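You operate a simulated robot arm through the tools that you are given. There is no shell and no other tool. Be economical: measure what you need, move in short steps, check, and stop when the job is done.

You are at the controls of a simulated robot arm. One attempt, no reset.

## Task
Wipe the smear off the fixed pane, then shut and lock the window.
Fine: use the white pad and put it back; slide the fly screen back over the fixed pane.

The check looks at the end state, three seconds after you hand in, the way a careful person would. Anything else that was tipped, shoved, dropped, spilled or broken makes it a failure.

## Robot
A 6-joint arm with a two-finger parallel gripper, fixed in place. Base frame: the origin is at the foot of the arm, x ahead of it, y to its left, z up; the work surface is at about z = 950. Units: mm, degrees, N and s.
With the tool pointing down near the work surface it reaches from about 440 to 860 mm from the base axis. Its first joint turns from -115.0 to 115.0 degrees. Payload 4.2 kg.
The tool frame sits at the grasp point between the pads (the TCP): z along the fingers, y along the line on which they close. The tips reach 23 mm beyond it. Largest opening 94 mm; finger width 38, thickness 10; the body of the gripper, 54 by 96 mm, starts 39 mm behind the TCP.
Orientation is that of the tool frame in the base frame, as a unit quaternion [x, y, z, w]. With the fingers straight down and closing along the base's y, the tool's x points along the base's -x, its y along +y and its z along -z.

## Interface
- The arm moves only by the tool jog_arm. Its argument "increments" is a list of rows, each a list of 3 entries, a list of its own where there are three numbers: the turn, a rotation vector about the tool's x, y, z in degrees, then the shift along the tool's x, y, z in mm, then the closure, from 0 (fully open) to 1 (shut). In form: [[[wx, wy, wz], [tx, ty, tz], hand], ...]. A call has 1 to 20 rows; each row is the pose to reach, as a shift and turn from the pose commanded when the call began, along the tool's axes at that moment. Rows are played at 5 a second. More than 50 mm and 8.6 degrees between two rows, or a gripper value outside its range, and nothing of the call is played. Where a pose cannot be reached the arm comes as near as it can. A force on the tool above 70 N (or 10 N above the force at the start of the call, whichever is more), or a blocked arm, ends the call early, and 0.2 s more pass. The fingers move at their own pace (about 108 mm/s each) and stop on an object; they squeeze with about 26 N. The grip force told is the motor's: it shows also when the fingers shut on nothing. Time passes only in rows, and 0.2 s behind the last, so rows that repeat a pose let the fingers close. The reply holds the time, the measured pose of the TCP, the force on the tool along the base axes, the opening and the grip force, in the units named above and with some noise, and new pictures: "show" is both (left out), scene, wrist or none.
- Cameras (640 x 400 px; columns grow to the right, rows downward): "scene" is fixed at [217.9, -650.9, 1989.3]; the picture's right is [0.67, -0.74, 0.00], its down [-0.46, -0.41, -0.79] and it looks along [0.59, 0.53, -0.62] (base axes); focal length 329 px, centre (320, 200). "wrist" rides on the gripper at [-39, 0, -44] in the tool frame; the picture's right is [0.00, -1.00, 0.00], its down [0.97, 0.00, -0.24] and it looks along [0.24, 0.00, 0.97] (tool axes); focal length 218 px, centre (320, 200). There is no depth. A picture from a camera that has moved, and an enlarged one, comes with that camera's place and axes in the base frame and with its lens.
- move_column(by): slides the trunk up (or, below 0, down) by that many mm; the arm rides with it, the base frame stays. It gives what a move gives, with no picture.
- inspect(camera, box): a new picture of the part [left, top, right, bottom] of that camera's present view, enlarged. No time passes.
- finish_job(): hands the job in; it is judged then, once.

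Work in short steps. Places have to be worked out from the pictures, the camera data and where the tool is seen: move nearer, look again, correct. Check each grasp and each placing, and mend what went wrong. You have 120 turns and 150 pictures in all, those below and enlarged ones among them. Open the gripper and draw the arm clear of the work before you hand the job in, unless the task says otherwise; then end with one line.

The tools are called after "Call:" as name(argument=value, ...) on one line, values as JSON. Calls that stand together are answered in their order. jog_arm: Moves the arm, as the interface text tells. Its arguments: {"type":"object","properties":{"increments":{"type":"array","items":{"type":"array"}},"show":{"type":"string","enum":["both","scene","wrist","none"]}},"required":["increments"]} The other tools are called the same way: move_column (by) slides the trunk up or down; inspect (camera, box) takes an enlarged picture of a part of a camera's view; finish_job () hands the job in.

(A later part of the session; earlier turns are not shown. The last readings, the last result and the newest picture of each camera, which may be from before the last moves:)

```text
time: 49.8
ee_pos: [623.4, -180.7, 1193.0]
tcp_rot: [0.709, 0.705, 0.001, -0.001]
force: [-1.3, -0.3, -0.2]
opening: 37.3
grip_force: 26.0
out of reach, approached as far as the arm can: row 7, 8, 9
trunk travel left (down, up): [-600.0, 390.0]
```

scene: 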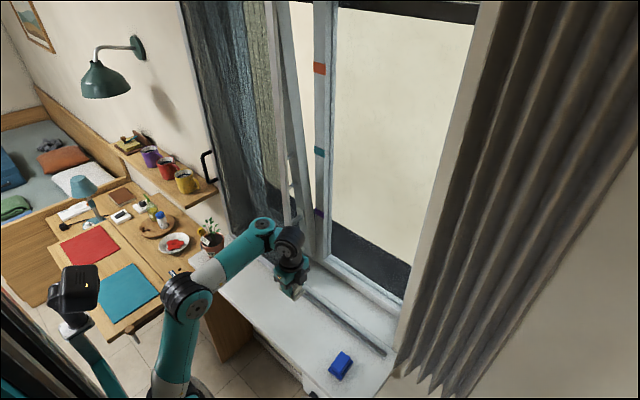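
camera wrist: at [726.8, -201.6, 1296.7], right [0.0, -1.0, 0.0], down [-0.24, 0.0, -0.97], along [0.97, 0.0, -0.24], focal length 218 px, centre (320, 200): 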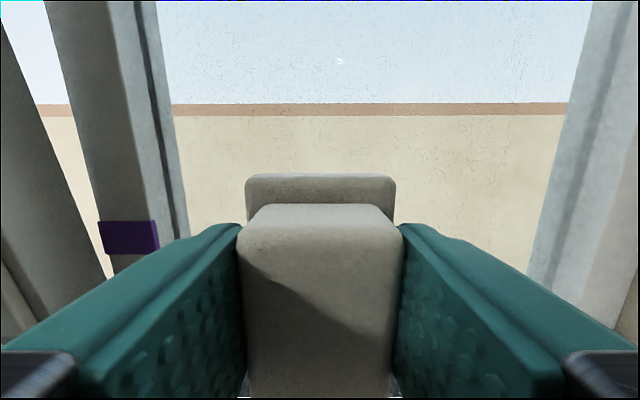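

Tool is down again. I roll back to the pad's original orientation and then lower the trunk by 125.

Call:
jog_arm(increments=[[[0, 0, -8], [0, 0, 0], 1], [[0, 0, -16], [0, 0, 0], 1], [[0, 0, -24], [0, 0, 0], 1], [[0, 0, -32], [0, 0, 0], 1], [[0, 0, -40], [0, 0, 0], 1], [[0, 0, -48], [0, 0, 0], 1], [[0, 0, -56], [0, 0, 0], 1], [[0, 0, -64], [0, 0, 0], 1], [[0, 0, -72], [0, 0, 0], 1], [[0, 0, -80], [0, 0, 0], 1], [[0, 0, -88], [0, 0, 0], 1], [[0, 0, -93.3], [0, 0, 0], 1], [[0, 0, -93.3], [0, 0, 0], 1]], show="none")

Call:
move_column(by=-125)

```text
time: 52.5
ee_pos: [621.9, -181.9, 1192.0]
tcp_rot: [-0.026, 1.0, 0.001, 0.0]
force: [-0.7, -0.1, -1.1]
opening: 37.3
grip_force: 25.8
trunk travel left (down, up): [-600.0, 390.0]
```

```text
time: 54.1
ee_pos: [622.5, -182.8, 1066.7]
tcp_rot: [-0.026, 1.0, 0.002, 0.0]
force: [0.0, 0.6, 0.1]
opening: 37.5
grip_force: 26.3
trunk travel left (down, up): [-475.0, 515.0]
```

I shift 8 mm to the original spot and descend to just above the sill.

Call:
jog_arm(increments=[[[0, 0, 0], [0, 8, 20], 1], [[0, 0, 0], [0, 8, 50], 1], [[0, 0, 0], [0, 8, 68], 1], [[0, 0, 0], [0, 8, 73], 1]], show="wrist")

Call:
jog_arm(increments=[[[0, 0, 0], [0, 0, 2], 1], [[0, 0, 0], [0, 0, 4], 1]], show="none")

```text
time: 55.1
ee_pos: [642.5, -177.1, 1047.0]
tcp_rot: [-0.025, 1.0, 0.002, -0.001]
force: [-0.4, 0.3, -0.9]
opening: 37.2
grip_force: 25.9
out of reach, approached as far as the arm can: row 1, 2, 3, 4
trunk travel left (down, up): [-475.0, 515.0]
camera wrist: at [682.2, -176.1, 1090.4], right [0.05, -1.0, 0.0], down [-0.97, -0.05, 0.24], along [-0.24, -0.01, -0.97], focal length 218 px, centre (320, 200)
```

wrist: 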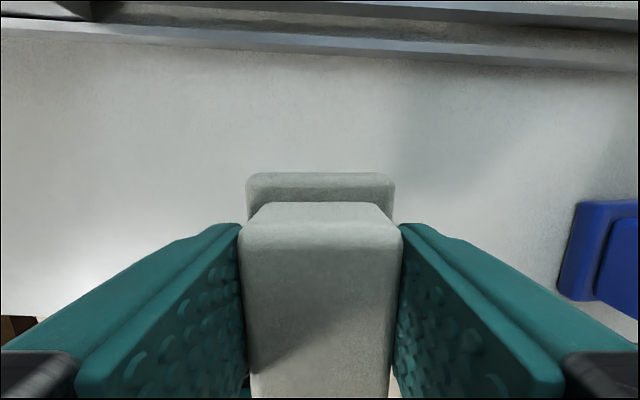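

```text
time: 55.7
ee_pos: [646.3, -177.4, 1044.7]
tcp_rot: [-0.026, 1.0, 0.001, -0.002]
force: [-0.1, -0.4, -0.6]
opening: 37.2
grip_force: 26.3
out of reach, approached as far as the arm can: row 2
trunk travel left (down, up): [-475.0, 515.0]
```

The arm cannot go lower in this wrist posture. I look at the arm.

Call:
inspect(camera="scene", box=[150, 200, 350, 340])

```text
2.86 times, centred on (250, 270) of scene
camera zoom: at [217.9, -650.9, 1989.3], right [0.67, -0.74, 0.0], down [-0.46, -0.41, -0.79], along [0.59, 0.53, -0.62], focal length 941 px, centre (520, 0)
```

zoom: 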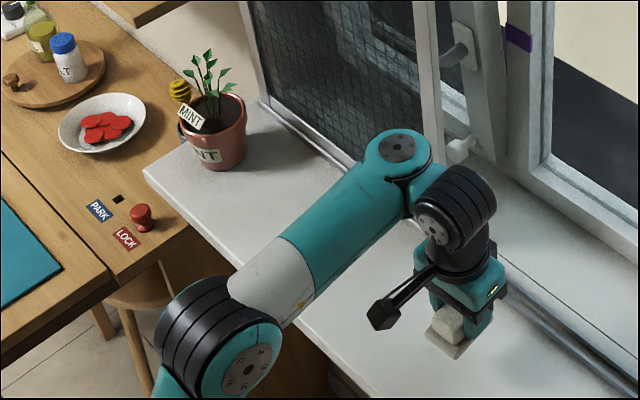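

The limit depends on height relative to the trunk, so I go back up slightly over the home spot and lower using the trunk itself.

Call:
jog_arm(increments=[[[0, 0, 0], [5, 1, -22], 1], [[0, 0, 0], [15, 2, -24], 1], [[0, 0, 0], [24, 3, -26], 1], [[0, 0, 0], [24, 3, -26], 1]], show="none")

```text
time: 56.7
ee_pos: [622.1, -176.9, 1069.9]
tcp_rot: [-0.024, 1.0, 0.001, 0.0]
force: [0.0, 0.6, -0.5]
opening: 37.4
grip_force: 26.1
trunk travel left (down, up): [-475.0, 515.0]
```

Call:
jog_arm(increments=[[[0, 0, 0], [0, 2.5, 0], 1], [[0, 0, 0], [0, 2.5, 0], 1]], show="none")

Call:
move_column(by=-74)

Call:
inspect(camera="scene", box=[230, 270, 370, 370])

```text
time: 57.3
ee_pos: [622.4, -175.2, 1070.3]
tcp_rot: [-0.027, 1.0, 0.001, -0.001]
force: [-0.3, -0.4, -0.3]
opening: 37.1
grip_force: 26.2
trunk travel left (down, up): [-475.0, 515.0]
```

```text
time: 58.4
ee_pos: [621.6, -174.4, 995.3]
tcp_rot: [-0.025, 1.0, 0.001, 0.0]
force: [0.7, 0.1, -0.4]
opening: 37.3
grip_force: 26.5
trunk travel left (down, up): [-401.0, 589.0]
```

```text
4.00 times, centred on (300, 320) of scene
camera zoom: at [217.9, -650.9, 1989.3], right [0.67, -0.74, 0.0], down [-0.46, -0.41, -0.79], along [0.59, 0.53, -0.62], focal length 1317 px, centre (400, -280)
```

zoom: 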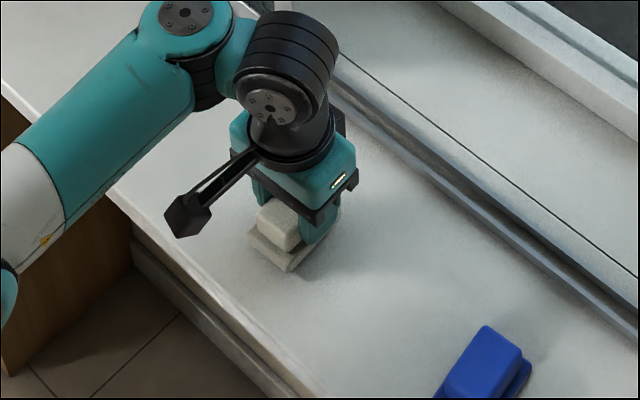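

The pad hovers a few mm above the sill. I lower the trunk a little at a time until contact.

Call:
move_column(by=-4)

Call:
move_column(by=-2)

```text
time: 58.9
ee_pos: [621.3, -173.0, 991.6]
tcp_rot: [-0.025, 1.0, 0.0, -0.001]
force: [0.1, 0.0, -0.6]
opening: 37.0
grip_force: 25.7
trunk travel left (down, up): [-397.0, 593.0]
```

```text
time: 59.5
ee_pos: [622.3, -173.1, 988.8]
tcp_rot: [-0.025, 1.0, 0.0, 0.0]
force: [-0.4, 0.3, -0.7]
opening: 37.0
grip_force: 25.9
trunk travel left (down, up): [-395.0, 595.0]
```

Call:
move_column(by=-2)

Call:
inspect(camera="scene", box=[280, 310, 330, 345])

```text
time: 60.0
ee_pos: [621.2, -173.2, 987.7]
tcp_rot: [-0.026, 1.0, 0.001, 0.001]
force: [0.0, -0.8, 4.5]
opening: 37.2
grip_force: 26.4
trunk travel left (down, up): [-393.0, 597.0]
```

```text
11.43 times, centred on (305, 328) of scene
camera zoom: at [217.9, -650.9, 1989.3], right [0.67, -0.74, 0.0], down [-0.46, -0.41, -0.79], along [0.59, 0.53, -0.62], focal length 3762 px, centre (491, -1257)
```

zoom: 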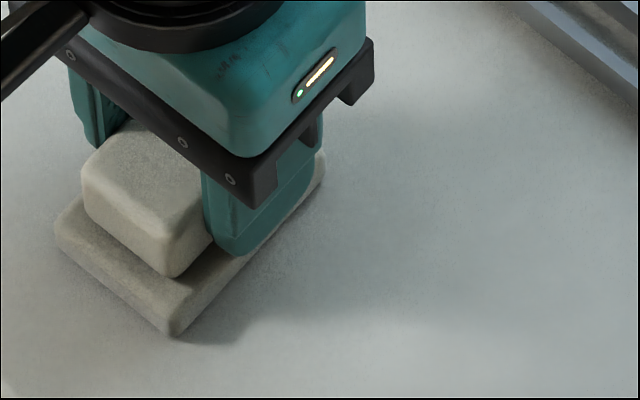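

The pad rests on the sill (4.5 N). I open the gripper and raise the trunk.

Call:
jog_arm(increments=[[[0, 0, 0], [0, 0, 0], 0.6], [[0, 0, 0], [0, 0, 0], 0.2], [[0, 0, 0], [0, 0, 0], 0.0]], show="none")

Call:
move_column(by=200)

Call:
jog_arm(increments=[[[0, 0, 0], [0, 0, 0], 0]])

```text
time: 60.8
ee_pos: [621.5, -173.6, 987.5]
tcp_rot: [-0.025, 1.0, 0.001, 0.0]
force: [0.7, 0.0, 0.4]
opening: 94.1
grip_force: 0.1
trunk travel left (down, up): [-393.0, 597.0]
```

```text
time: 63.0
ee_pos: [621.4, -172.9, 1187.2]
tcp_rot: [-0.025, 1.0, 0.001, 0.0]
force: [-0.7, -0.4, -0.1]
opening: 94.1
grip_force: 0.1
trunk travel left (down, up): [-593.0, 397.0]
```

```text
time: 63.4
ee_pos: [622.2, -172.3, 1186.4]
tcp_rot: [-0.026, 1.0, 0.001, 0.0]
force: [0.2, 0.2, -0.8]
opening: 93.9
grip_force: 0.0
trunk travel left (down, up): [-593.0, 397.0]
camera wrist: at [662.1, -171.8, 1231.2], right [0.05, -1.0, 0.0], down [-0.97, -0.05, 0.24], along [-0.24, -0.01, -0.97], focal length 218 px, centre (320, 200)
```

scene: 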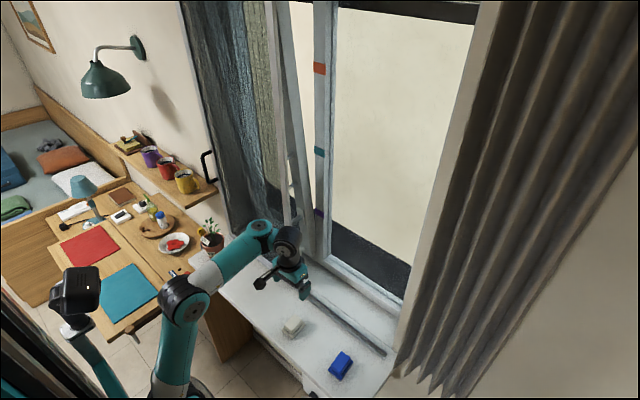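
wrist: 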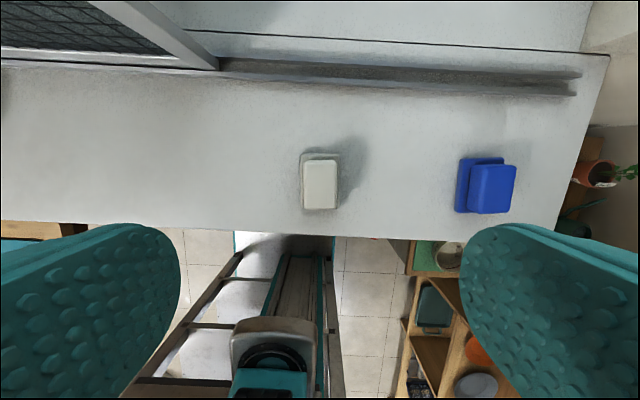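

The pad is back in place and free. Next is the screen handle near (710, 358, 1240-1386). I test whether the tool can now tilt forward directly from this posture, while rising.

Call:
jog_arm(increments=[[[0, -8, 0], [0, 0, -10], 0], [[0, -16, 0], [0, 0, -25], 0], [[0, -24, 0], [0, 0, -40], 0], [[0, -32, 0], [0, 0, -60], 0], [[0, -40, 0], [0, 0, -80], 0], [[0, -48, 0], [0, 0, -100], 0]], show="scene")

```text
time: 64.8
ee_pos: [670.9, -192.5, 1386.5]
tcp_rot: [-0.024, 0.913, 0.012, 0.408]
force: [0.8, 0.4, 0.7]
opening: 94.2
grip_force: 0.1
out of reach, approached as far as the arm can: row 1, 2, 3, 4, 5, 6
trunk travel left (down, up): [-593.0, 397.0]
```

scene: 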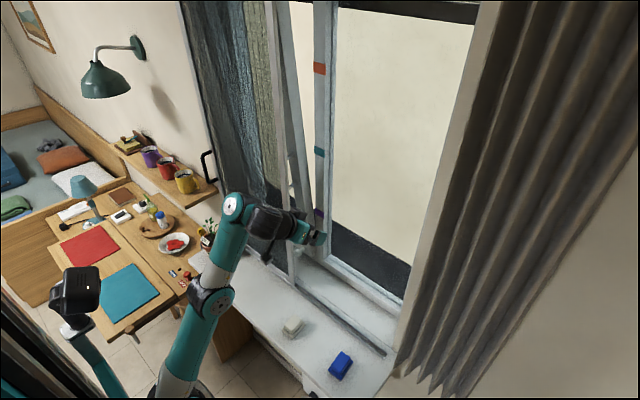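

Same joint limit as before, so I use the proven sideways route. First I return to tool down and low.

Call:
jog_arm(increments=[[[0, 3, 0], [26, 3, 14], 0], [[0, 7, 0], [52, 6, 28], 0], [[0, 12, 0], [78, 8, 42], 0], [[0, 18, 0], [104, 11, 56], 0], [[0, 25, 0], [130, 14, 70], 0], [[0, 33, 0], [155, 17, 83], 0], [[0, 41, 0], [170, 20, 91], 0], [[0, 48, 0], [178, 20, 95], 0], [[0, 48, 0], [178, 20, 95], 0]], show="none")

Call:
jog_arm(increments=[[[0, 0, 8], [0, 0, 0], 0], [[0, 0, 16], [0, 0, 0], 0], [[0, 0, 24], [0, 0, 0], 0], [[0, 0, 32], [0, 0, 0], 0], [[0, 0, 40], [0, 0, 0], 0], [[0, 0, 48], [0, 0, 0], 0], [[0, 0, 56], [0, 0, 0], 0], [[0, 0, 64], [0, 0, 0], 0], [[0, 0, 72], [0, 0, 0], 0], [[0, 0, 80], [0, 0, 0], 0], [[0, 0, 88], [0, 0, 0], 0], [[0, 0, 92], [0, 0, 0], 0]], show="none")

```text
time: 66.8
ee_pos: [621.6, -169.4, 1190.5]
tcp_rot: [-0.027, 1.0, 0.001, 0.0]
force: [0.0, 0.5, 1.3]
opening: 94.1
grip_force: 0.0
out of reach, approached as far as the arm can: row 1, 2, 3, 4, 5, 6, 7
trunk travel left (down, up): [-593.0, 397.0]
```

```text
time: 69.3
ee_pos: [621.3, -170.2, 1190.3]
tcp_rot: [0.702, 0.712, 0.001, -0.001]
force: [1.0, 0.3, -0.6]
opening: 94.1
grip_force: 0.0
trunk travel left (down, up): [-593.0, 397.0]
```

Now the sideways swing, as before, from tool down to pointing at -y.

Call:
jog_arm(increments=[[[0, -7.5, 0], [-14, -2, -1], 0], [[0, -15, 0], [-28, -5, -5], 0], [[0, -22.5, 0], [-43, -7, -11], 0], [[0, -30, 0], [-58, -10, -20], 0], [[0, -37.5, 0], [-75, -12, -31], 0], [[0, -45, 0], [-92, -15, -44], 0], [[0, -52.5, 0], [-110, -17, -59], 0], [[0, -60, 0], [-128, -20, -75], 0], [[0, -67.5, 0], [-145, -22, -90], 0], [[0, -75, 0], [-160, -20, -100], 0]], show="scene")

```text
time: 71.5
ee_pos: [598.8, -362.6, 1280.7]
tcp_rot: [0.555, 0.567, -0.424, 0.436]
force: [0.5, -0.3, -0.7]
opening: 93.9
grip_force: 0.0
out of reach, approached as far as the arm can: row 1, 2, 3, 4, 5, 6, 7, 8, 9, 10
trunk travel left (down, up): [-593.0, 397.0]
```

scene: 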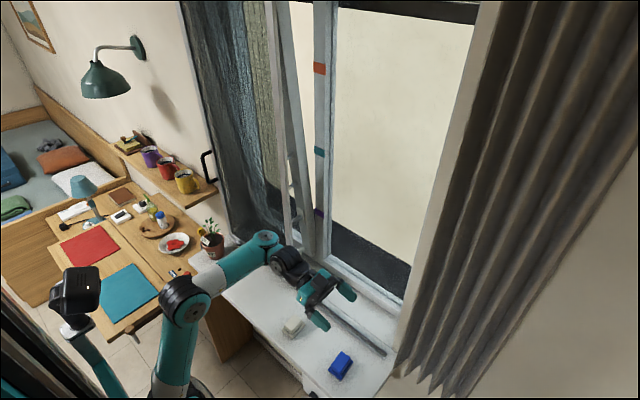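

Sideways pose reached. Now the swing to +x, first half as before.

Call:
jog_arm(increments=[[[-7.7, 0.5, -2], [1, 21, 0], 0], [[-15.5, 0.9, -4], [3, 41, -3], 0], [[-23.2, 1.4, -6], [6, 61, -9], 0], [[-30.9, 1.9, -8], [9, 80, -18], 0], [[-38.7, 2.3, -10], [13, 97, -28], 0], [[-46.4, 2.8, -12], [17, 113, -42], 0]], show="none")

```text
time: 73.0
ee_pos: [712.2, -315.3, 1272.7]
tcp_rot: [0.291, 0.751, -0.198, 0.558]
force: [0.3, 1.5, 0.1]
opening: 93.9
grip_force: 0.0
trunk travel left (down, up): [-593.0, 397.0]
```

Call:
jog_arm(increments=[[[-6.8, -2.7, -1.3], [-3, 10, -9], 0], [[-13.5, -5.3, -2.6], [-7, 21, -17], 0], [[-20.3, -8, -3.9], [-10, 31, -26], 0], [[-27, -10.7, -5.2], [-14, 42, -35], 0], [[-33.8, -13.3, -6.5], [-17, 52, -43], 0], [[-40.6, -16, -7.8], [-21, 63, -52], 0], [[-40.6, -16, -7.8], [-21, 63, -52], 0]])

```text
time: 74.5
ee_pos: [719.2, -238.7, 1310.7]
tcp_rot: [-0.001, 0.707, 0.0, 0.707]
force: [0.3, -1.1, 0.0]
opening: 93.9
grip_force: 0.1
trunk travel left (down, up): [-593.0, 397.0]
camera wrist: at [676.0, -238.4, 1348.8], right [0.0, -1.0, 0.0], down [-0.24, 0.0, -0.97], along [0.97, 0.0, -0.24], focal length 218 px, centre (320, 200)
```

scene: 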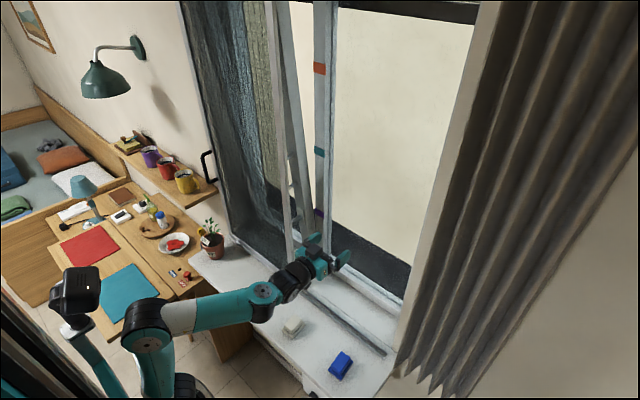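
wrist: 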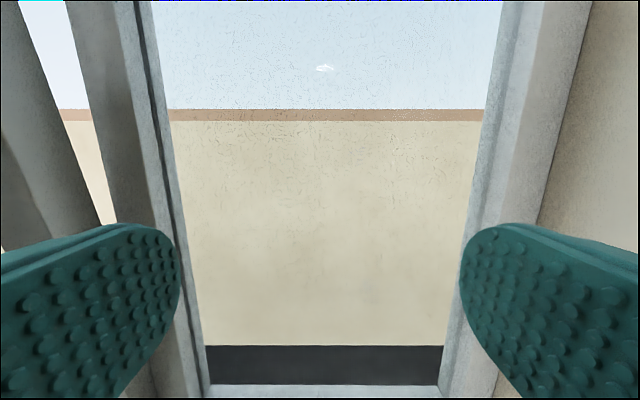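

The tool faces forward again. I check the pane closely where the smear was.

Call:
inspect(camera="wrist", box=[200, 150, 460, 320])

```text
2.35 times, centred on (330, 235) of wrist
camera zoom: at [676.0, -238.4, 1348.8], right [0.0, -1.0, 0.0], down [-0.24, 0.0, -0.97], along [0.97, 0.0, -0.24], focal length 514 px, centre (296, 118)
```

zoom: 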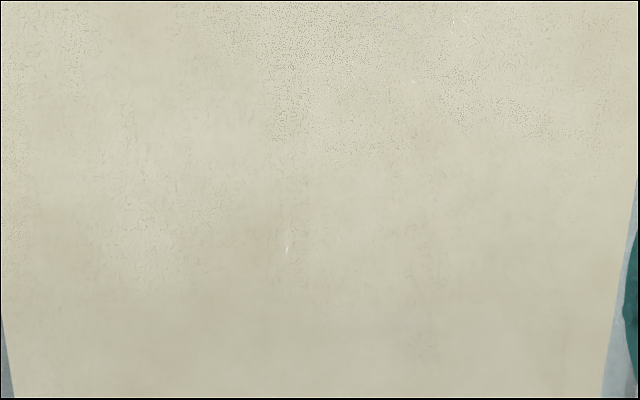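

Clean. I retract from the screen plane and move left towards the handle, staying above the plant, then look.

Call:
jog_arm(increments=[[[0, 0, 0], [0, 20, -35], 0], [[0, 0, 0], [-5, 50, -70], 0], [[0, 0, 0], [-10, 85, -100], 0], [[0, 0, 0], [-15, 130, -110], 0], [[0, 0, 0], [-20, 175, -110], 0], [[0, 0, 0], [-25, 220, -110], 0], [[0, 0, 0], [-25, 265, -110], 0], [[0, 0, 0], [-25, 310, -110], 0], [[0, 0, 0], [-25, 355, -110], 0], [[0, 0, 0], [-25, 400, -110], 0], [[0, 0, 0], [-25, 445, -110], 0], [[0, 0, 0], [-25, 490, -110], 0]])

```text
time: 77.2
ee_pos: [609.8, 251.1, 1336.4]
tcp_rot: [0.001, 0.707, 0.0, 0.707]
force: [-0.8, -1.5, 1.0]
opening: 94.0
grip_force: 0.1
out of reach, approached as far as the arm can: row 3, 4, 5, 6
trunk travel left (down, up): [-593.0, 397.0]
camera wrist: at [566.7, 251.1, 1375.2], right [0.0, -1.0, 0.0], down [-0.24, 0.0, -0.97], along [0.97, 0.0, -0.24], focal length 218 px, centre (320, 200)
```

scene: 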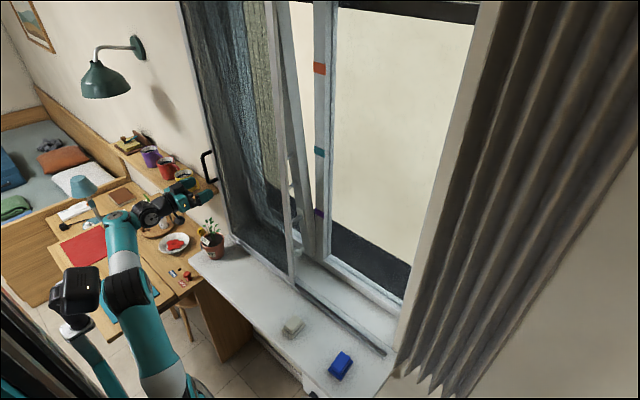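
wrist: 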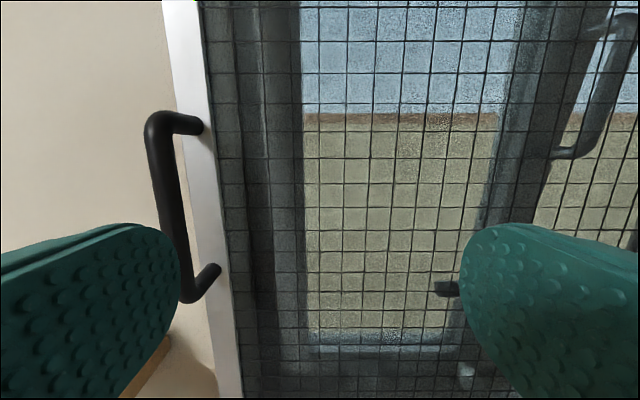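

The handle bar is at about (705, 347), z 1265-1390. Before going in, I check the clearance between the wrist and the shelf with the mugs.

Call:
inspect(camera="scene", box=[80, 130, 240, 260])

Call:
inspect(camera="wrist", box=[400, 0, 640, 400])

```text
3.08 times, centred on (160, 195) of scene
camera zoom: at [217.9, -650.9, 1989.3], right [0.67, -0.74, 0.0], down [-0.46, -0.41, -0.79], along [0.59, 0.53, -0.62], focal length 1013 px, centre (812, 215)
```

zoom: 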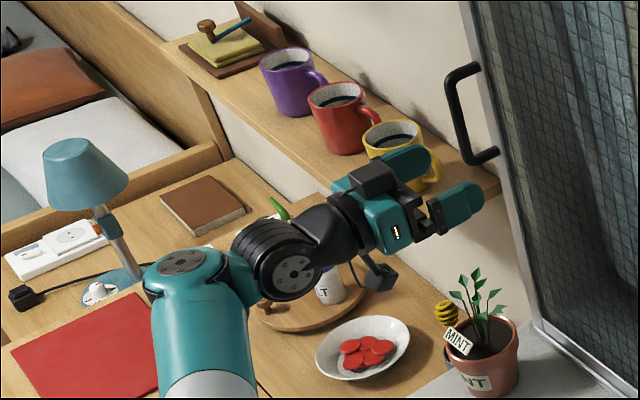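

```text
1.00 times, centred on (520, 200) of wrist
camera zoom: at [566.7, 251.1, 1375.2], right [0.0, -1.0, 0.0], down [-0.24, 0.0, -0.97], along [0.97, 0.0, -0.24], focal length 218 px, centre (120, 200)
```

zoom: 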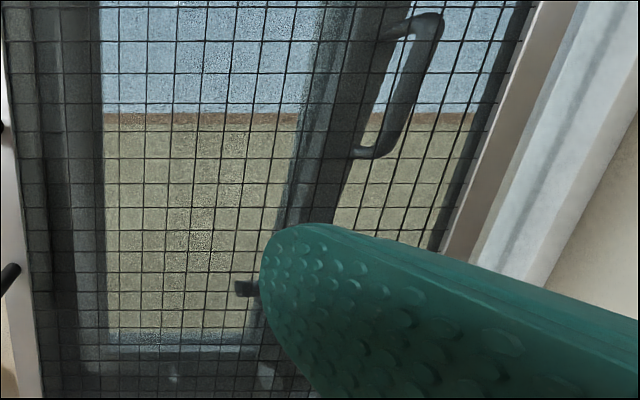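

Mug tops reach z≈1280 at y≥400, so at z≈1345 with a narrower opening I have clearance. I line up with the handle at y=347 in front of it.

Call:
jog_arm(increments=[[[0, 0, 0], [-5, 20, 0], 0.36], [[0, 0, 0], [-8, 50, 0], 0.36], [[0, 0, 0], [-8, 80, 0], 0.36], [[0, 0, 0], [-8, 96, 0], 0.36], [[0, 0, 0], [-8, 96, 20], 0.36]])

```text
time: 78.3
ee_pos: [628.5, 347.7, 1344.1]
tcp_rot: [-0.001, 0.708, -0.001, 0.706]
force: [0.0, -0.3, 0.3]
opening: 60.3
grip_force: 0.0
trunk travel left (down, up): [-593.0, 397.0]
camera wrist: at [586.8, 347.5, 1383.3], right [0.0, -1.0, 0.0], down [-0.24, 0.0, -0.97], along [0.97, 0.0, -0.24], focal length 218 px, centre (320, 200)
```

scene: 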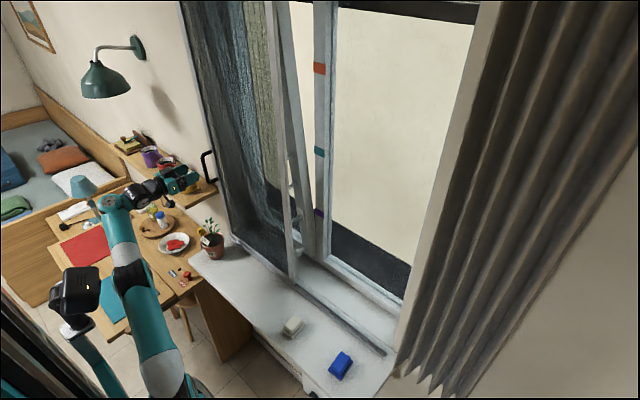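
wrist: 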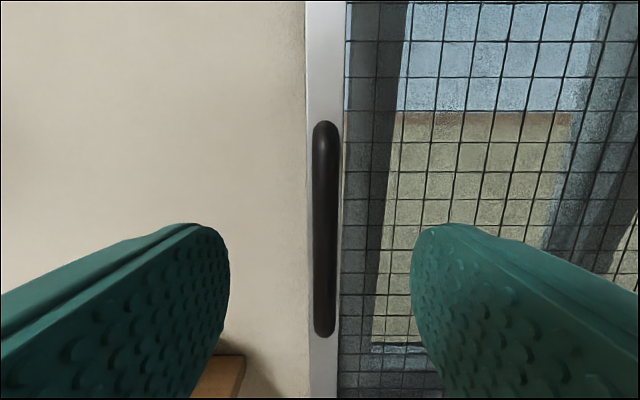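

The bar is centred between the fingers. I advance so it sits between the pads, then close loosely around it.

Call:
jog_arm(increments=[[[0, 0, 0], [0, -2, 25], 0.36], [[0, 0, 0], [0, -2, 50], 0.36], [[0, 0, 0], [0, -2, 70], 0.36], [[0, 0, 0], [0, -2, 70], 0.72], [[0, 0, 0], [0, -2, 70], 0.72]], show="wrist")

```text
time: 79.5
ee_pos: [695.2, 336.6, 1335.6]
tcp_rot: [-0.002, 0.708, 0.0, 0.706]
force: [1.0, -0.5, 0.0]
opening: 26.0
grip_force: 0.2
out of reach, approached as far as the arm can: row 2, 3, 4, 5
trunk travel left (down, up): [-593.0, 397.0]
camera wrist: at [651.3, 336.7, 1374.4], right [0.0, -1.0, 0.0], down [-0.24, 0.0, -0.97], along [0.97, 0.0, -0.24], focal length 218 px, centre (320, 200)
```

wrist: 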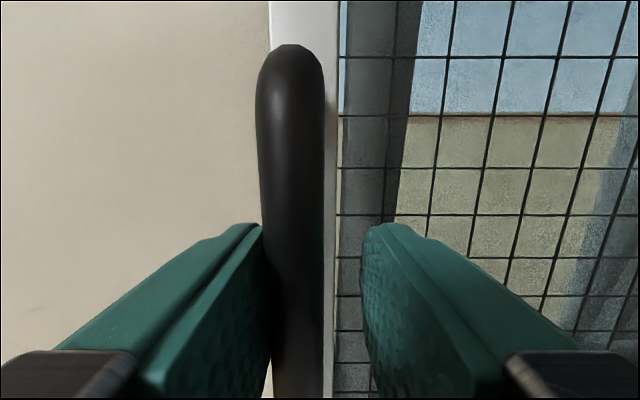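

The bar is between the fingers with the left pad at it. I pull towards -y a short distance to test.

Call:
jog_arm(increments=[[[0, 0, 0], [0, -10, 0], 0.74], [[0, 0, 0], [0, -20, 0], 0.74], [[0, 0, 0], [0, -30, 0], 0.74], [[0, 0, 0], [0, -42, 0], 0.74], [[0, 0, 0], [0, -54, 0], 0.74]])

```text
time: 80.8
ee_pos: [706.4, 310.6, 1352.3]
tcp_rot: [0.001, 0.708, -0.002, 0.707]
force: [-0.2, -0.5, 1.1]
opening: 24.7
grip_force: 0.1
out of reach, approached as far as the arm can: row 2, 3, 4, 5
trunk travel left (down, up): [-593.0, 397.0]
camera wrist: at [662.8, 310.1, 1391.8], right [0.0, -1.0, 0.0], down [-0.24, 0.0, -0.97], along [0.97, 0.0, -0.24], focal length 218 px, centre (320, 200)
```

scene: 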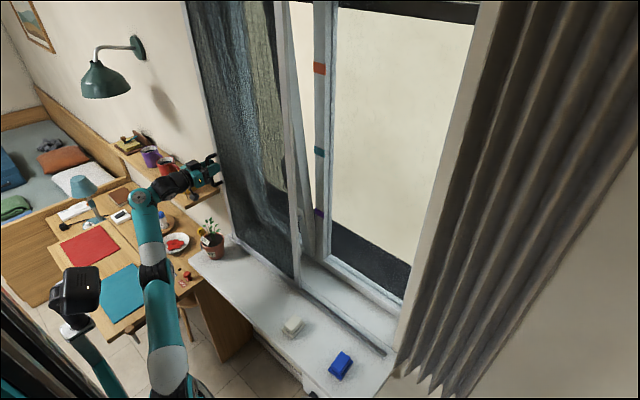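
wrist: 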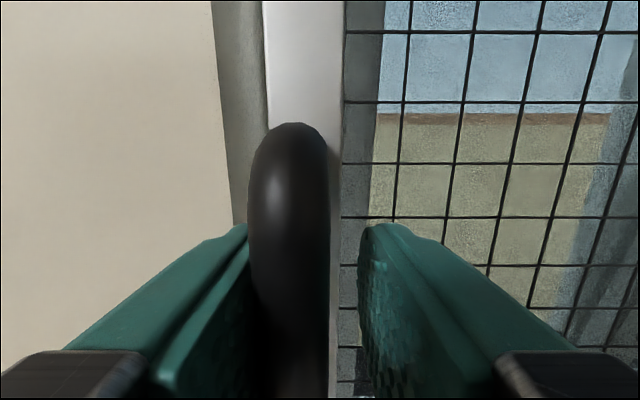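

The screen slides easily, but the arm drifts up at its reach limit. I lower the trunk 50 mm (the fingers stay on the bar) so the arm works higher relative to its base.

Call:
move_column(by=-45)

Call:
jog_arm(increments=[[[0, 0, 0], [-8, -15, -2], 0.74], [[0, 0, 0], [-16, -30, -4], 0.74], [[0, 0, 0], [-20, -45, -5], 0.74], [[0, 0, 0], [-20, -60, -5], 0.74]], show="wrist")

```text
time: 81.6
ee_pos: [705.3, 310.9, 1307.4]
tcp_rot: [0.0, 0.708, -0.001, 0.706]
force: [-0.1, -0.9, -0.5]
opening: 24.2
grip_force: 0.1
trunk travel left (down, up): [-548.0, 442.0]
```

```text
time: 82.6
ee_pos: [710.6, 271.4, 1344.9]
tcp_rot: [0.001, 0.709, -0.001, 0.706]
force: [0.0, 0.2, 0.3]
opening: 24.3
grip_force: 0.0
out of reach, approached as far as the arm can: row 1, 2, 3, 4
trunk travel left (down, up): [-548.0, 442.0]
camera wrist: at [668.1, 271.9, 1384.4], right [0.0, -1.0, 0.0], down [-0.24, 0.0, -0.97], along [0.97, 0.0, -0.24], focal length 218 px, centre (320, 200)
```

wrist: 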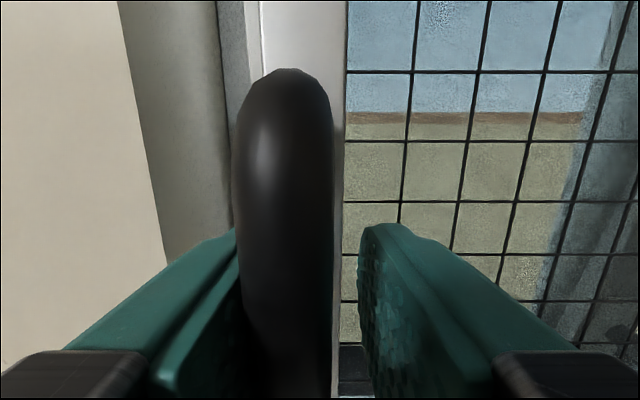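

The arm is at full stretch (elbow straight), which causes the drift. I open, back off from the handle, and then raise the trunk so the arm works less extended.

Call:
jog_arm(increments=[[[0, 0, 0], [0, 4, 0], 0.6], [[0, 0, 0], [5, 4, -30], 0.5], [[0, 0, 0], [15, 4, -60], 0.36], [[0, 0, 0], [30, 4, -95], 0.36], [[0, 0, 0], [45, 4, -110], 0.36]])

```text
time: 83.8
ee_pos: [606.0, 316.5, 1344.0]
tcp_rot: [0.001, 0.709, -0.002, 0.705]
force: [1.0, -1.0, -0.4]
opening: 60.0
grip_force: 0.1
out of reach, approached as far as the arm can: row 2, 3, 4, 5
trunk travel left (down, up): [-548.0, 442.0]
camera wrist: at [562.8, 316.0, 1383.2], right [0.0, -1.0, 0.0], down [-0.24, 0.0, -0.97], along [0.97, 0.0, -0.24], focal length 218 px, centre (320, 200)
```

scene: 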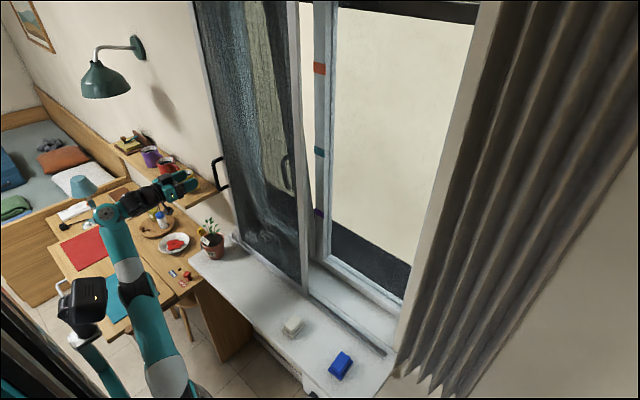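
wrist: 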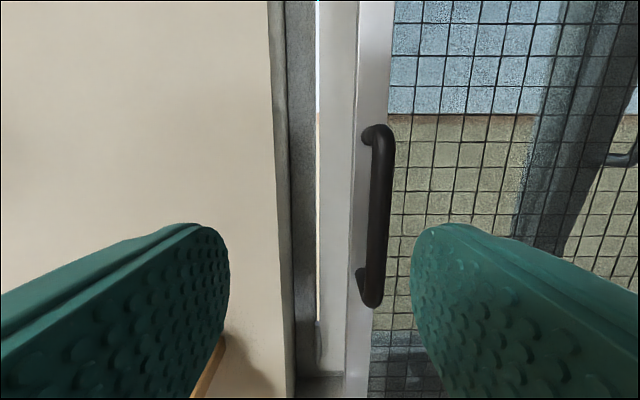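

The reachable zone seems better lower relative to the trunk. I raise the trunk 200 mm and then jog back down to handle height in front of it.

Call:
move_column(by=200)

Call:
jog_arm(increments=[[[0, 0, 0], [30, -5, 0], 0.36], [[0, 0, 0], [70, -10, 0], 0.36], [[0, 0, 0], [110, -15, 0], 0.36], [[0, 0, 0], [150, -20, 0], 0.36], [[0, 0, 0], [190, -25, 0], 0.36], [[0, 0, 0], [215, -30, 0], 0.36], [[0, 0, 0], [215, -30, 0], 0.36]])

```text
time: 86.0
ee_pos: [605.7, 317.2, 1544.7]
tcp_rot: [0.001, 0.709, -0.002, 0.706]
force: [0.6, 0.8, 0.4]
opening: 60.2
grip_force: 0.0
trunk travel left (down, up): [-748.0, 242.0]
```

```text
time: 87.6
ee_pos: [637.4, 408.6, 1395.1]
tcp_rot: [0.002, 0.709, -0.002, 0.705]
force: [0.1, -1.1, 0.2]
opening: 60.3
grip_force: 0.0
out of reach, approached as far as the arm can: row 1, 2, 3, 4, 5, 6, 7
trunk travel left (down, up): [-748.0, 242.0]
camera wrist: at [594.5, 408.3, 1433.9], right [-0.01, -1.0, 0.0], down [-0.25, 0.0, -0.97], along [0.97, -0.01, -0.25], focal length 218 px, centre (320, 200)
```

scene: 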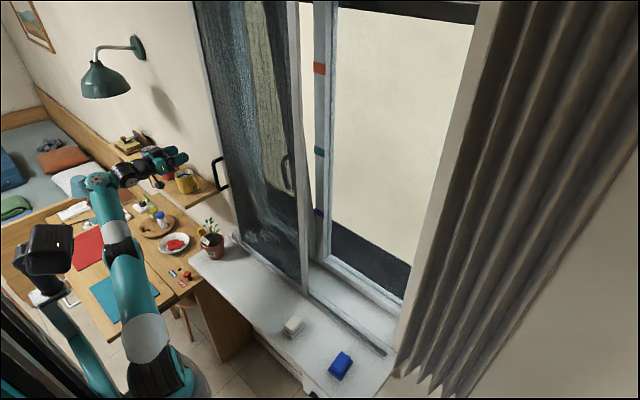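
wrist: 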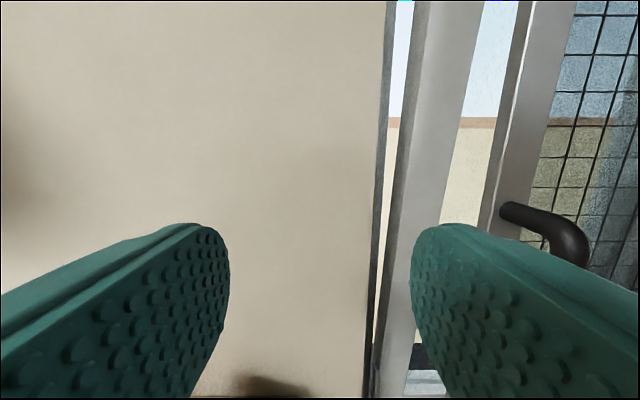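

This is worse; lower relative to the trunk is not reachable with a horizontal tool. I will use a downward-tilted tool (about 30°) for the handle instead. First I back away upward and inward, clear of the mugs.

Call:
jog_arm(increments=[[[0, 0, 0], [-40, -5, -10], 0.36], [[0, 0, 0], [-80, -25, -20], 0.36], [[0, 0, 0], [-120, -50, -30], 0.36], [[0, 0, 0], [-150, -90, -30], 0.36], [[0, 0, 0], [-150, -130, -30], 0.36]], show="none")

```text
time: 88.8
ee_pos: [618.0, 290.7, 1566.9]
tcp_rot: [0.002, 0.71, -0.002, 0.705]
force: [-0.1, 1.7, -0.2]
opening: 60.4
grip_force: 0.0
out of reach, approached as far as the arm can: row 1, 2, 3, 5
trunk travel left (down, up): [-748.0, 242.0]
```

Now I turn the tool down while moving to about (600, 230, 1450), high and well clear of everything.

Call:
jog_arm(increments=[[[0, 8, 0], [4, -4, -2], 0.36], [[0, 16, 0], [10, -10, -4], 0.36], [[0, 24, 0], [18, -16, -6], 0.36], [[0, 32, 0], [28, -22, -8], 0.36], [[0, 40, 0], [40, -28, -10], 0.36], [[0, 48, 0], [54, -34, -12], 0.36], [[0, 56, 0], [68, -40, -14], 0.36], [[0, 64, 0], [82, -46, -16], 0.36], [[0, 72, 0], [96, -52, -18], 0.36], [[0, 80, 0], [108, -57, -18], 0.36], [[0, 88, 0], [117, -60, -18], 0.36], [[0, 90, 0], [117, -60, -18], 0.36]])

```text
time: 91.4
ee_pos: [577.6, 211.6, 1426.0]
tcp_rot: [0.002, 1.0, -0.001, -0.002]
force: [-1.3, -0.8, 1.0]
opening: 60.2
grip_force: 0.0
out of reach, approached as far as the arm can: row 1, 2, 3, 4, 5, 6, 7, 8, 9, 10, 11, 12
trunk travel left (down, up): [-748.0, 242.0]
camera wrist: at [617.8, 212.6, 1469.8], right [0.0, -1.0, 0.0], down [-0.97, 0.0, 0.24], along [-0.24, 0.0, -0.97], focal length 218 px, centre (320, 200)
```

scene: 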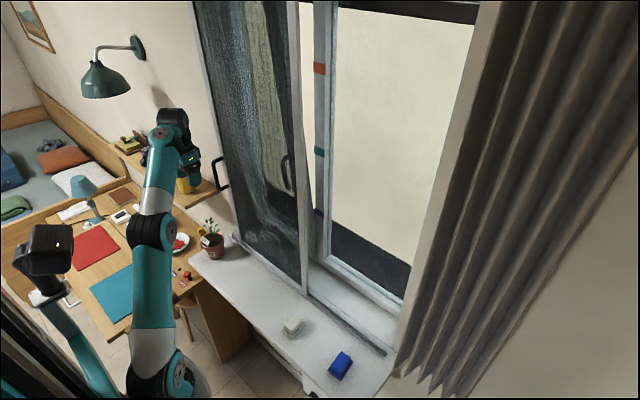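
wrist: 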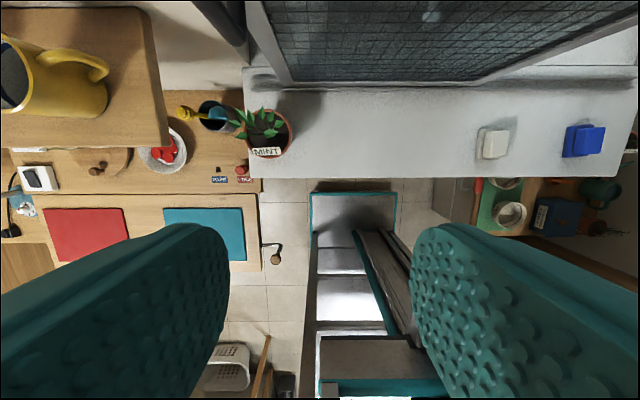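

Now with the tool down I see the shelf's end at y≈390 and the mug well to the left. The handle bar is now near (705, 278). I lower the trunk a bit and set up in front of the handle with some yaw.

Call:
move_column(by=-110)

Call:
jog_arm(increments=[[[0, 0, -5], [-5, 12, -5], 0.36], [[0, 0, -10], [-10, 24, -10], 0.36], [[0, 0, -15], [-20, 36, -18], 0.36], [[0, 0, -15], [-25, 43, -28], 0.36]], show="none")

```text
time: 92.8
ee_pos: [578.2, 214.9, 1316.1]
tcp_rot: [0.002, 1.0, 0.0, -0.002]
force: [0.1, 0.1, 0.9]
opening: 60.1
grip_force: 0.0
trunk travel left (down, up): [-638.0, 352.0]
```

```text
time: 93.8
ee_pos: [581.7, 234.7, 1305.2]
tcp_rot: [-0.129, 0.992, 0.0, -0.001]
force: [-0.2, -0.5, -0.5]
opening: 60.2
grip_force: 0.0
out of reach, approached as far as the arm can: row 1, 2, 3, 4
trunk travel left (down, up): [-638.0, 352.0]
```

The arm is at its upper reach, so I raise the trunk by 90 and then move out with the tilt.

Call:
move_column(by=90)

Call:
jog_arm(increments=[[[0, 0, 0], [-5, 4, 20], 0.36], [[0, -4, 0], [-10, 8, 38], 0.36], [[0, -8, 0], [-15, 12, 44], 0.36], [[0, -12, 0], [-20, 16, 44], 0.36], [[0, -16, 0], [-25, 20, 44], 0.36], [[0, -20, 0], [-30, 24, 44], 0.36]])

```text
time: 95.1
ee_pos: [583.1, 234.5, 1394.7]
tcp_rot: [-0.129, 0.992, 0.001, -0.002]
force: [0.7, -0.2, -0.1]
opening: 60.3
grip_force: 0.1
trunk travel left (down, up): [-728.0, 262.0]
```

```text
time: 96.5
ee_pos: [604.9, 264.5, 1350.7]
tcp_rot: [-0.126, 0.977, 0.022, 0.171]
force: [-1.0, -0.5, -0.8]
opening: 60.2
grip_force: 0.0
trunk travel left (down, up): [-728.0, 262.0]
camera wrist: at [627.1, 270.2, 1404.6], right [0.26, -0.97, 0.0], down [-0.96, -0.25, -0.1], along [0.1, 0.03, -0.99], focal length 218 px, centre (320, 200)
```

scene: 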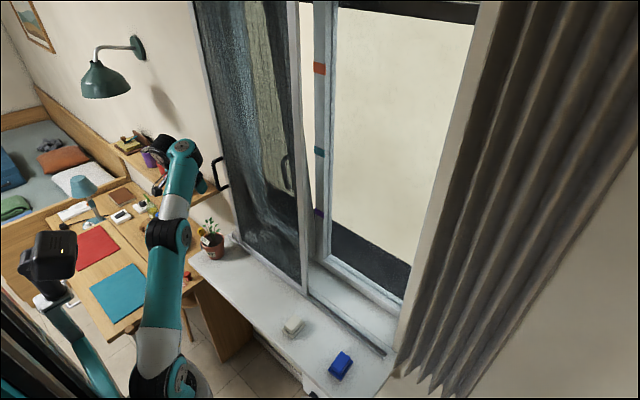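
wrist: 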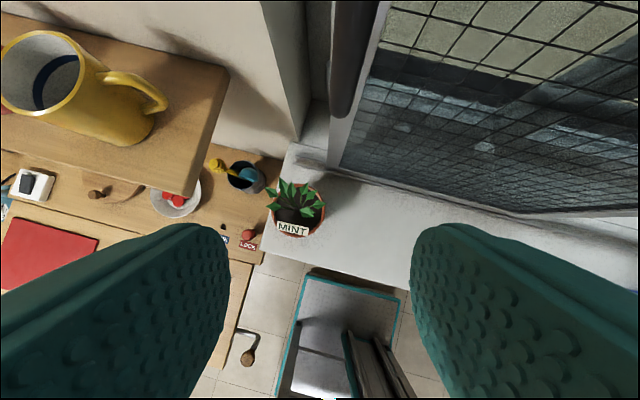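

Reached with 20° tilt. The bar's lower end is at about (703, 274, 1265). I tilt 15° more and go in with the fingers on both sides of the bar.

Call:
jog_arm(increments=[[[0, -4, 0], [-18, -3, 10], 0.36], [[0, -8, 0], [-36, -6, 20], 0.36], [[0, -12, 0], [-50, -9, 28], 0.36], [[0, -15, 0], [-64, -11, 36], 0.36]])

```text
time: 97.5
ee_pos: [674.6, 269.4, 1338.4]
tcp_rot: [-0.122, 0.946, 0.039, 0.297]
force: [-0.6, 0.5, 0.1]
opening: 60.4
grip_force: 0.1
out of reach, approached as far as the arm can: row 4
trunk travel left (down, up): [-728.0, 262.0]
camera wrist: at [683.0, 269.7, 1395.9], right [0.25, -0.97, 0.0], down [-0.9, -0.24, -0.36], along [0.35, 0.09, -0.93], focal length 218 px, centre (320, 200)
```

scene: 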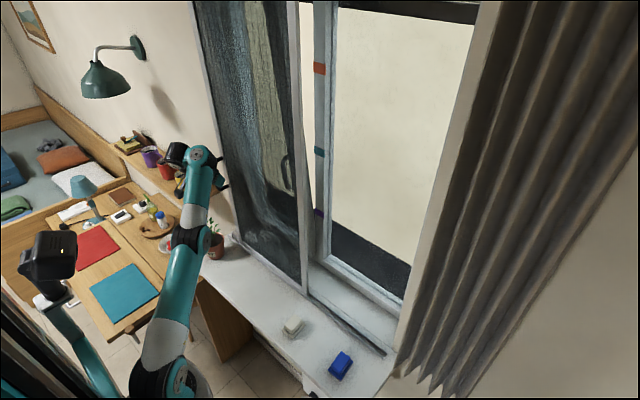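
wrist: 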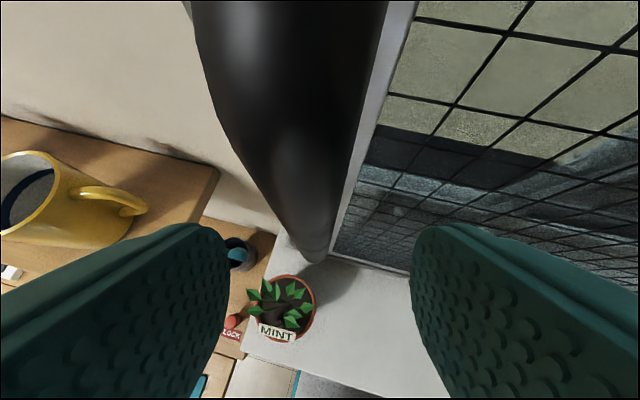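

The bar is between the fingers, but the gripper camera would hit the handle's top if I went further in. Instead I back out and will push the bar from its left with the outside of the right finger, at less tilt.

Call:
jog_arm(increments=[[[0, 1, 0], [11, 4, -10], 0.36], [[0, 3, 0], [21, 8, -20], 0.36], [[0, 5, 0], [32, 11, -31], 0.45], [[0, 7, 0], [28, 30, -28], 0.57], [[0, 7, 0], [24, 50, -25], 0.57]], show="none")

Call:
move_column(by=50)

```text
time: 98.7
ee_pos: [628.2, 308.9, 1345.3]
tcp_rot: [-0.125, 0.963, 0.032, 0.238]
force: [0.0, 0.0, 0.1]
opening: 40.3
grip_force: 0.0
out of reach, approached as far as the arm can: row 1, 2, 3
trunk travel left (down, up): [-728.0, 262.0]
```

```text
time: 99.6
ee_pos: [628.3, 308.8, 1394.4]
tcp_rot: [-0.125, 0.963, 0.031, 0.238]
force: [0.1, 0.0, -0.2]
opening: 40.6
grip_force: 0.0
trunk travel left (down, up): [-778.0, 212.0]
```

Call:
jog_arm(increments=[[[0, 0, 0], [12, 3, 24], 0.57], [[0, 0, 0], [24, 7, 48], 0.57], [[0, 0, 0], [7, 2, 57], 0.57], [[0, 0, 0], [-11, -3, 66], 0.57], [[0, 0, 0], [-27, -8, 75], 0.57]])

```text
time: 100.8
ee_pos: [675.6, 303.0, 1340.0]
tcp_rot: [-0.126, 0.963, 0.032, 0.237]
force: [0.1, 0.3, 0.1]
opening: 40.4
grip_force: 0.2
out of reach, approached as far as the arm can: row 2, 4, 5
trunk travel left (down, up): [-778.0, 212.0]
camera wrist: at [690.4, 306.3, 1397.5], right [0.26, -0.97, 0.0], down [-0.94, -0.25, -0.24], along [0.23, 0.06, -0.97], focal length 218 px, centre (320, 200)
```

scene: 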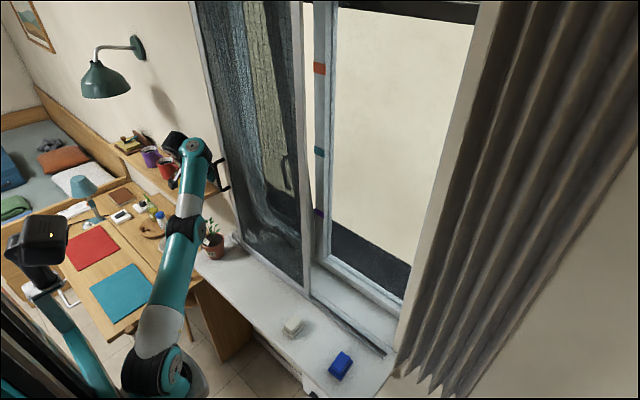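
wrist: 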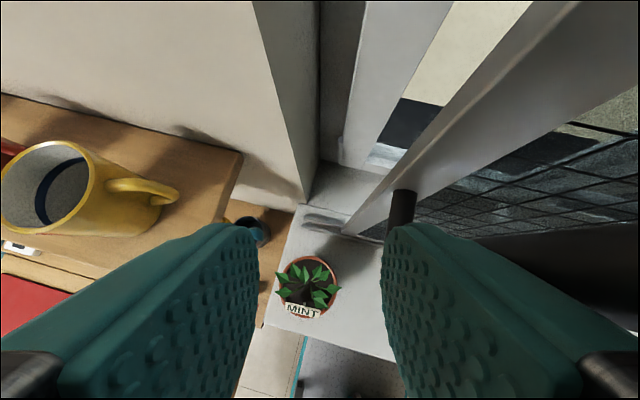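

The right finger sits at the left of the bar. I push towards -y by 60 mm, creeping a little forward too.

Call:
jog_arm(increments=[[[0, 0, 0], [1, -15, 0], 0.57], [[0, 0, 0], [2, -30, -1], 0.57], [[0, 0, 0], [4, -45, -2], 0.57], [[0, 0, 0], [5, -60, -3], 0.57]])

```text
time: 101.8
ee_pos: [692.1, 251.9, 1351.7]
tcp_rot: [-0.124, 0.962, 0.032, 0.241]
force: [-31.0, -1.0, 15.7]
opening: 37.3
grip_force: 0.1
out of reach, approached as far as the arm can: row 3, 4
trunk travel left (down, up): [-778.0, 212.0]
camera wrist: at [706.3, 254.3, 1408.1], right [0.25, -0.97, 0.0], down [-0.94, -0.25, -0.25], along [0.24, 0.06, -0.97], focal length 218 px, centre (320, 200)
```

scene: 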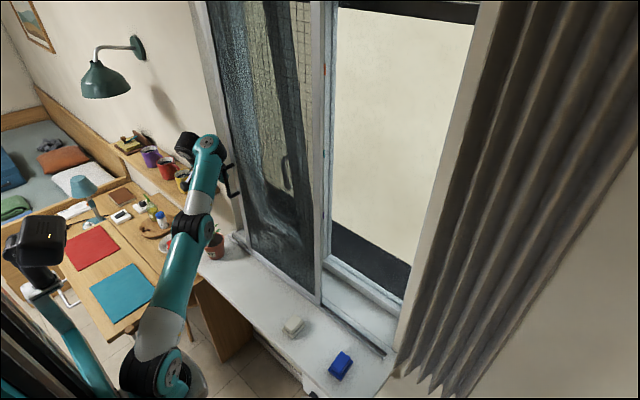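
wrist: 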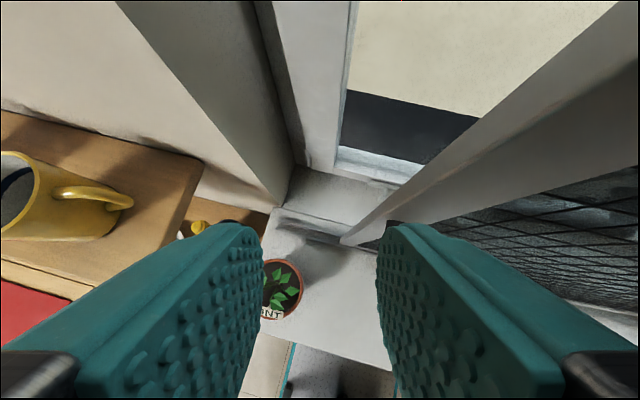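

Pushing works, but the finger presses on the stile (31 N in x). I back off 10 mm in x and continue to push to -y.

Call:
jog_arm(increments=[[[0, 0, 0], [9, 3, -5], 0.57], [[0, 0, 0], [13, -9, -4], 0.57], [[0, 0, 0], [17, -21, -3], 0.57], [[0, 0, 0], [21, -33, -2], 0.57], [[0, 0, 0], [24, -46, -2], 0.57]], show="wrist")

```text
time: 103.0
ee_pos: [709.7, 218.6, 1360.8]
tcp_rot: [-0.124, 0.963, 0.03, 0.238]
force: [-10.3, -2.2, 7.6]
opening: 38.8
grip_force: 0.0
out of reach, approached as far as the arm can: row 1, 2, 3, 4, 5
trunk travel left (down, up): [-778.0, 212.0]
camera wrist: at [724.3, 222.5, 1418.0], right [0.25, -0.97, 0.0], down [-0.94, -0.25, -0.24], along [0.23, 0.06, -0.97], focal length 218 px, centre (320, 200)
```

wrist: 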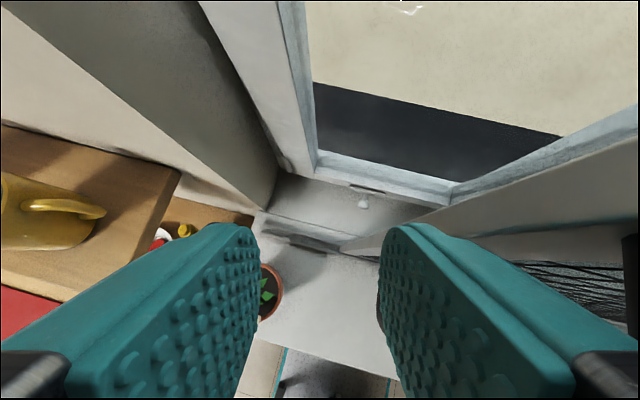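

The arm is stretched again, since a smaller radius needs more height relative to the trunk. I lower the trunk 70 mm (fingers slide down along the bar) and pull back in x.

Call:
move_column(by=-70)

Call:
jog_arm(increments=[[[0, 0, 0], [0, 0, -15], 0.57], [[0, 0, 0], [2, 4, -30], 0.57], [[0, 0, 0], [4, 6, -42], 0.57]])

```text
time: 103.4
ee_pos: [707.0, 218.2, 1360.1]
tcp_rot: [-0.125, 0.96, 0.033, 0.25]
force: [-10.8, 1.2, 18.4]
opening: 40.3
grip_force: 0.1
trunk travel left (down, up): [-765.0, 225.0]
stopped: the force on the tool passed its limit (the readings are from after the stop); the commanded pose is now the measured one
```

```text
time: 104.2
ee_pos: [684.8, 218.9, 1392.2]
tcp_rot: [-0.126, 0.96, 0.032, 0.247]
force: [-0.3, 0.0, -0.7]
opening: 40.4
grip_force: 0.1
trunk travel left (down, up): [-765.0, 225.0]
camera wrist: at [698.5, 222.3, 1448.5], right [0.26, -0.97, 0.0], down [-0.93, -0.25, -0.26], along [0.25, 0.07, -0.97], focal length 218 px, centre (320, 200)
```

scene: 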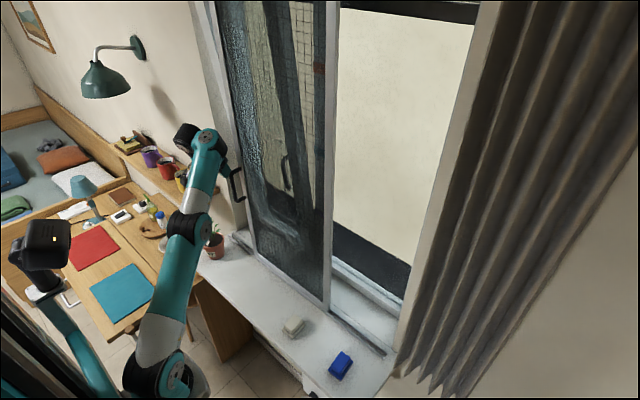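
wrist: 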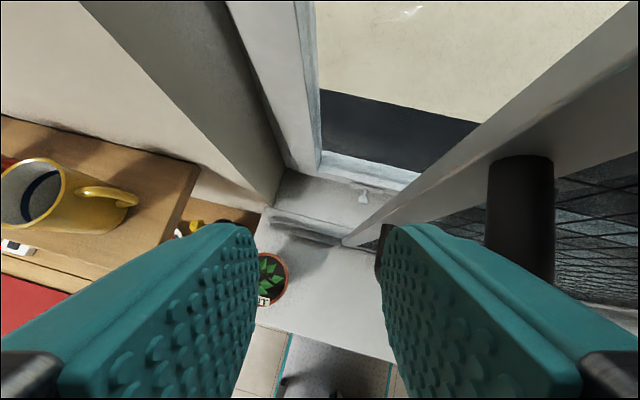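

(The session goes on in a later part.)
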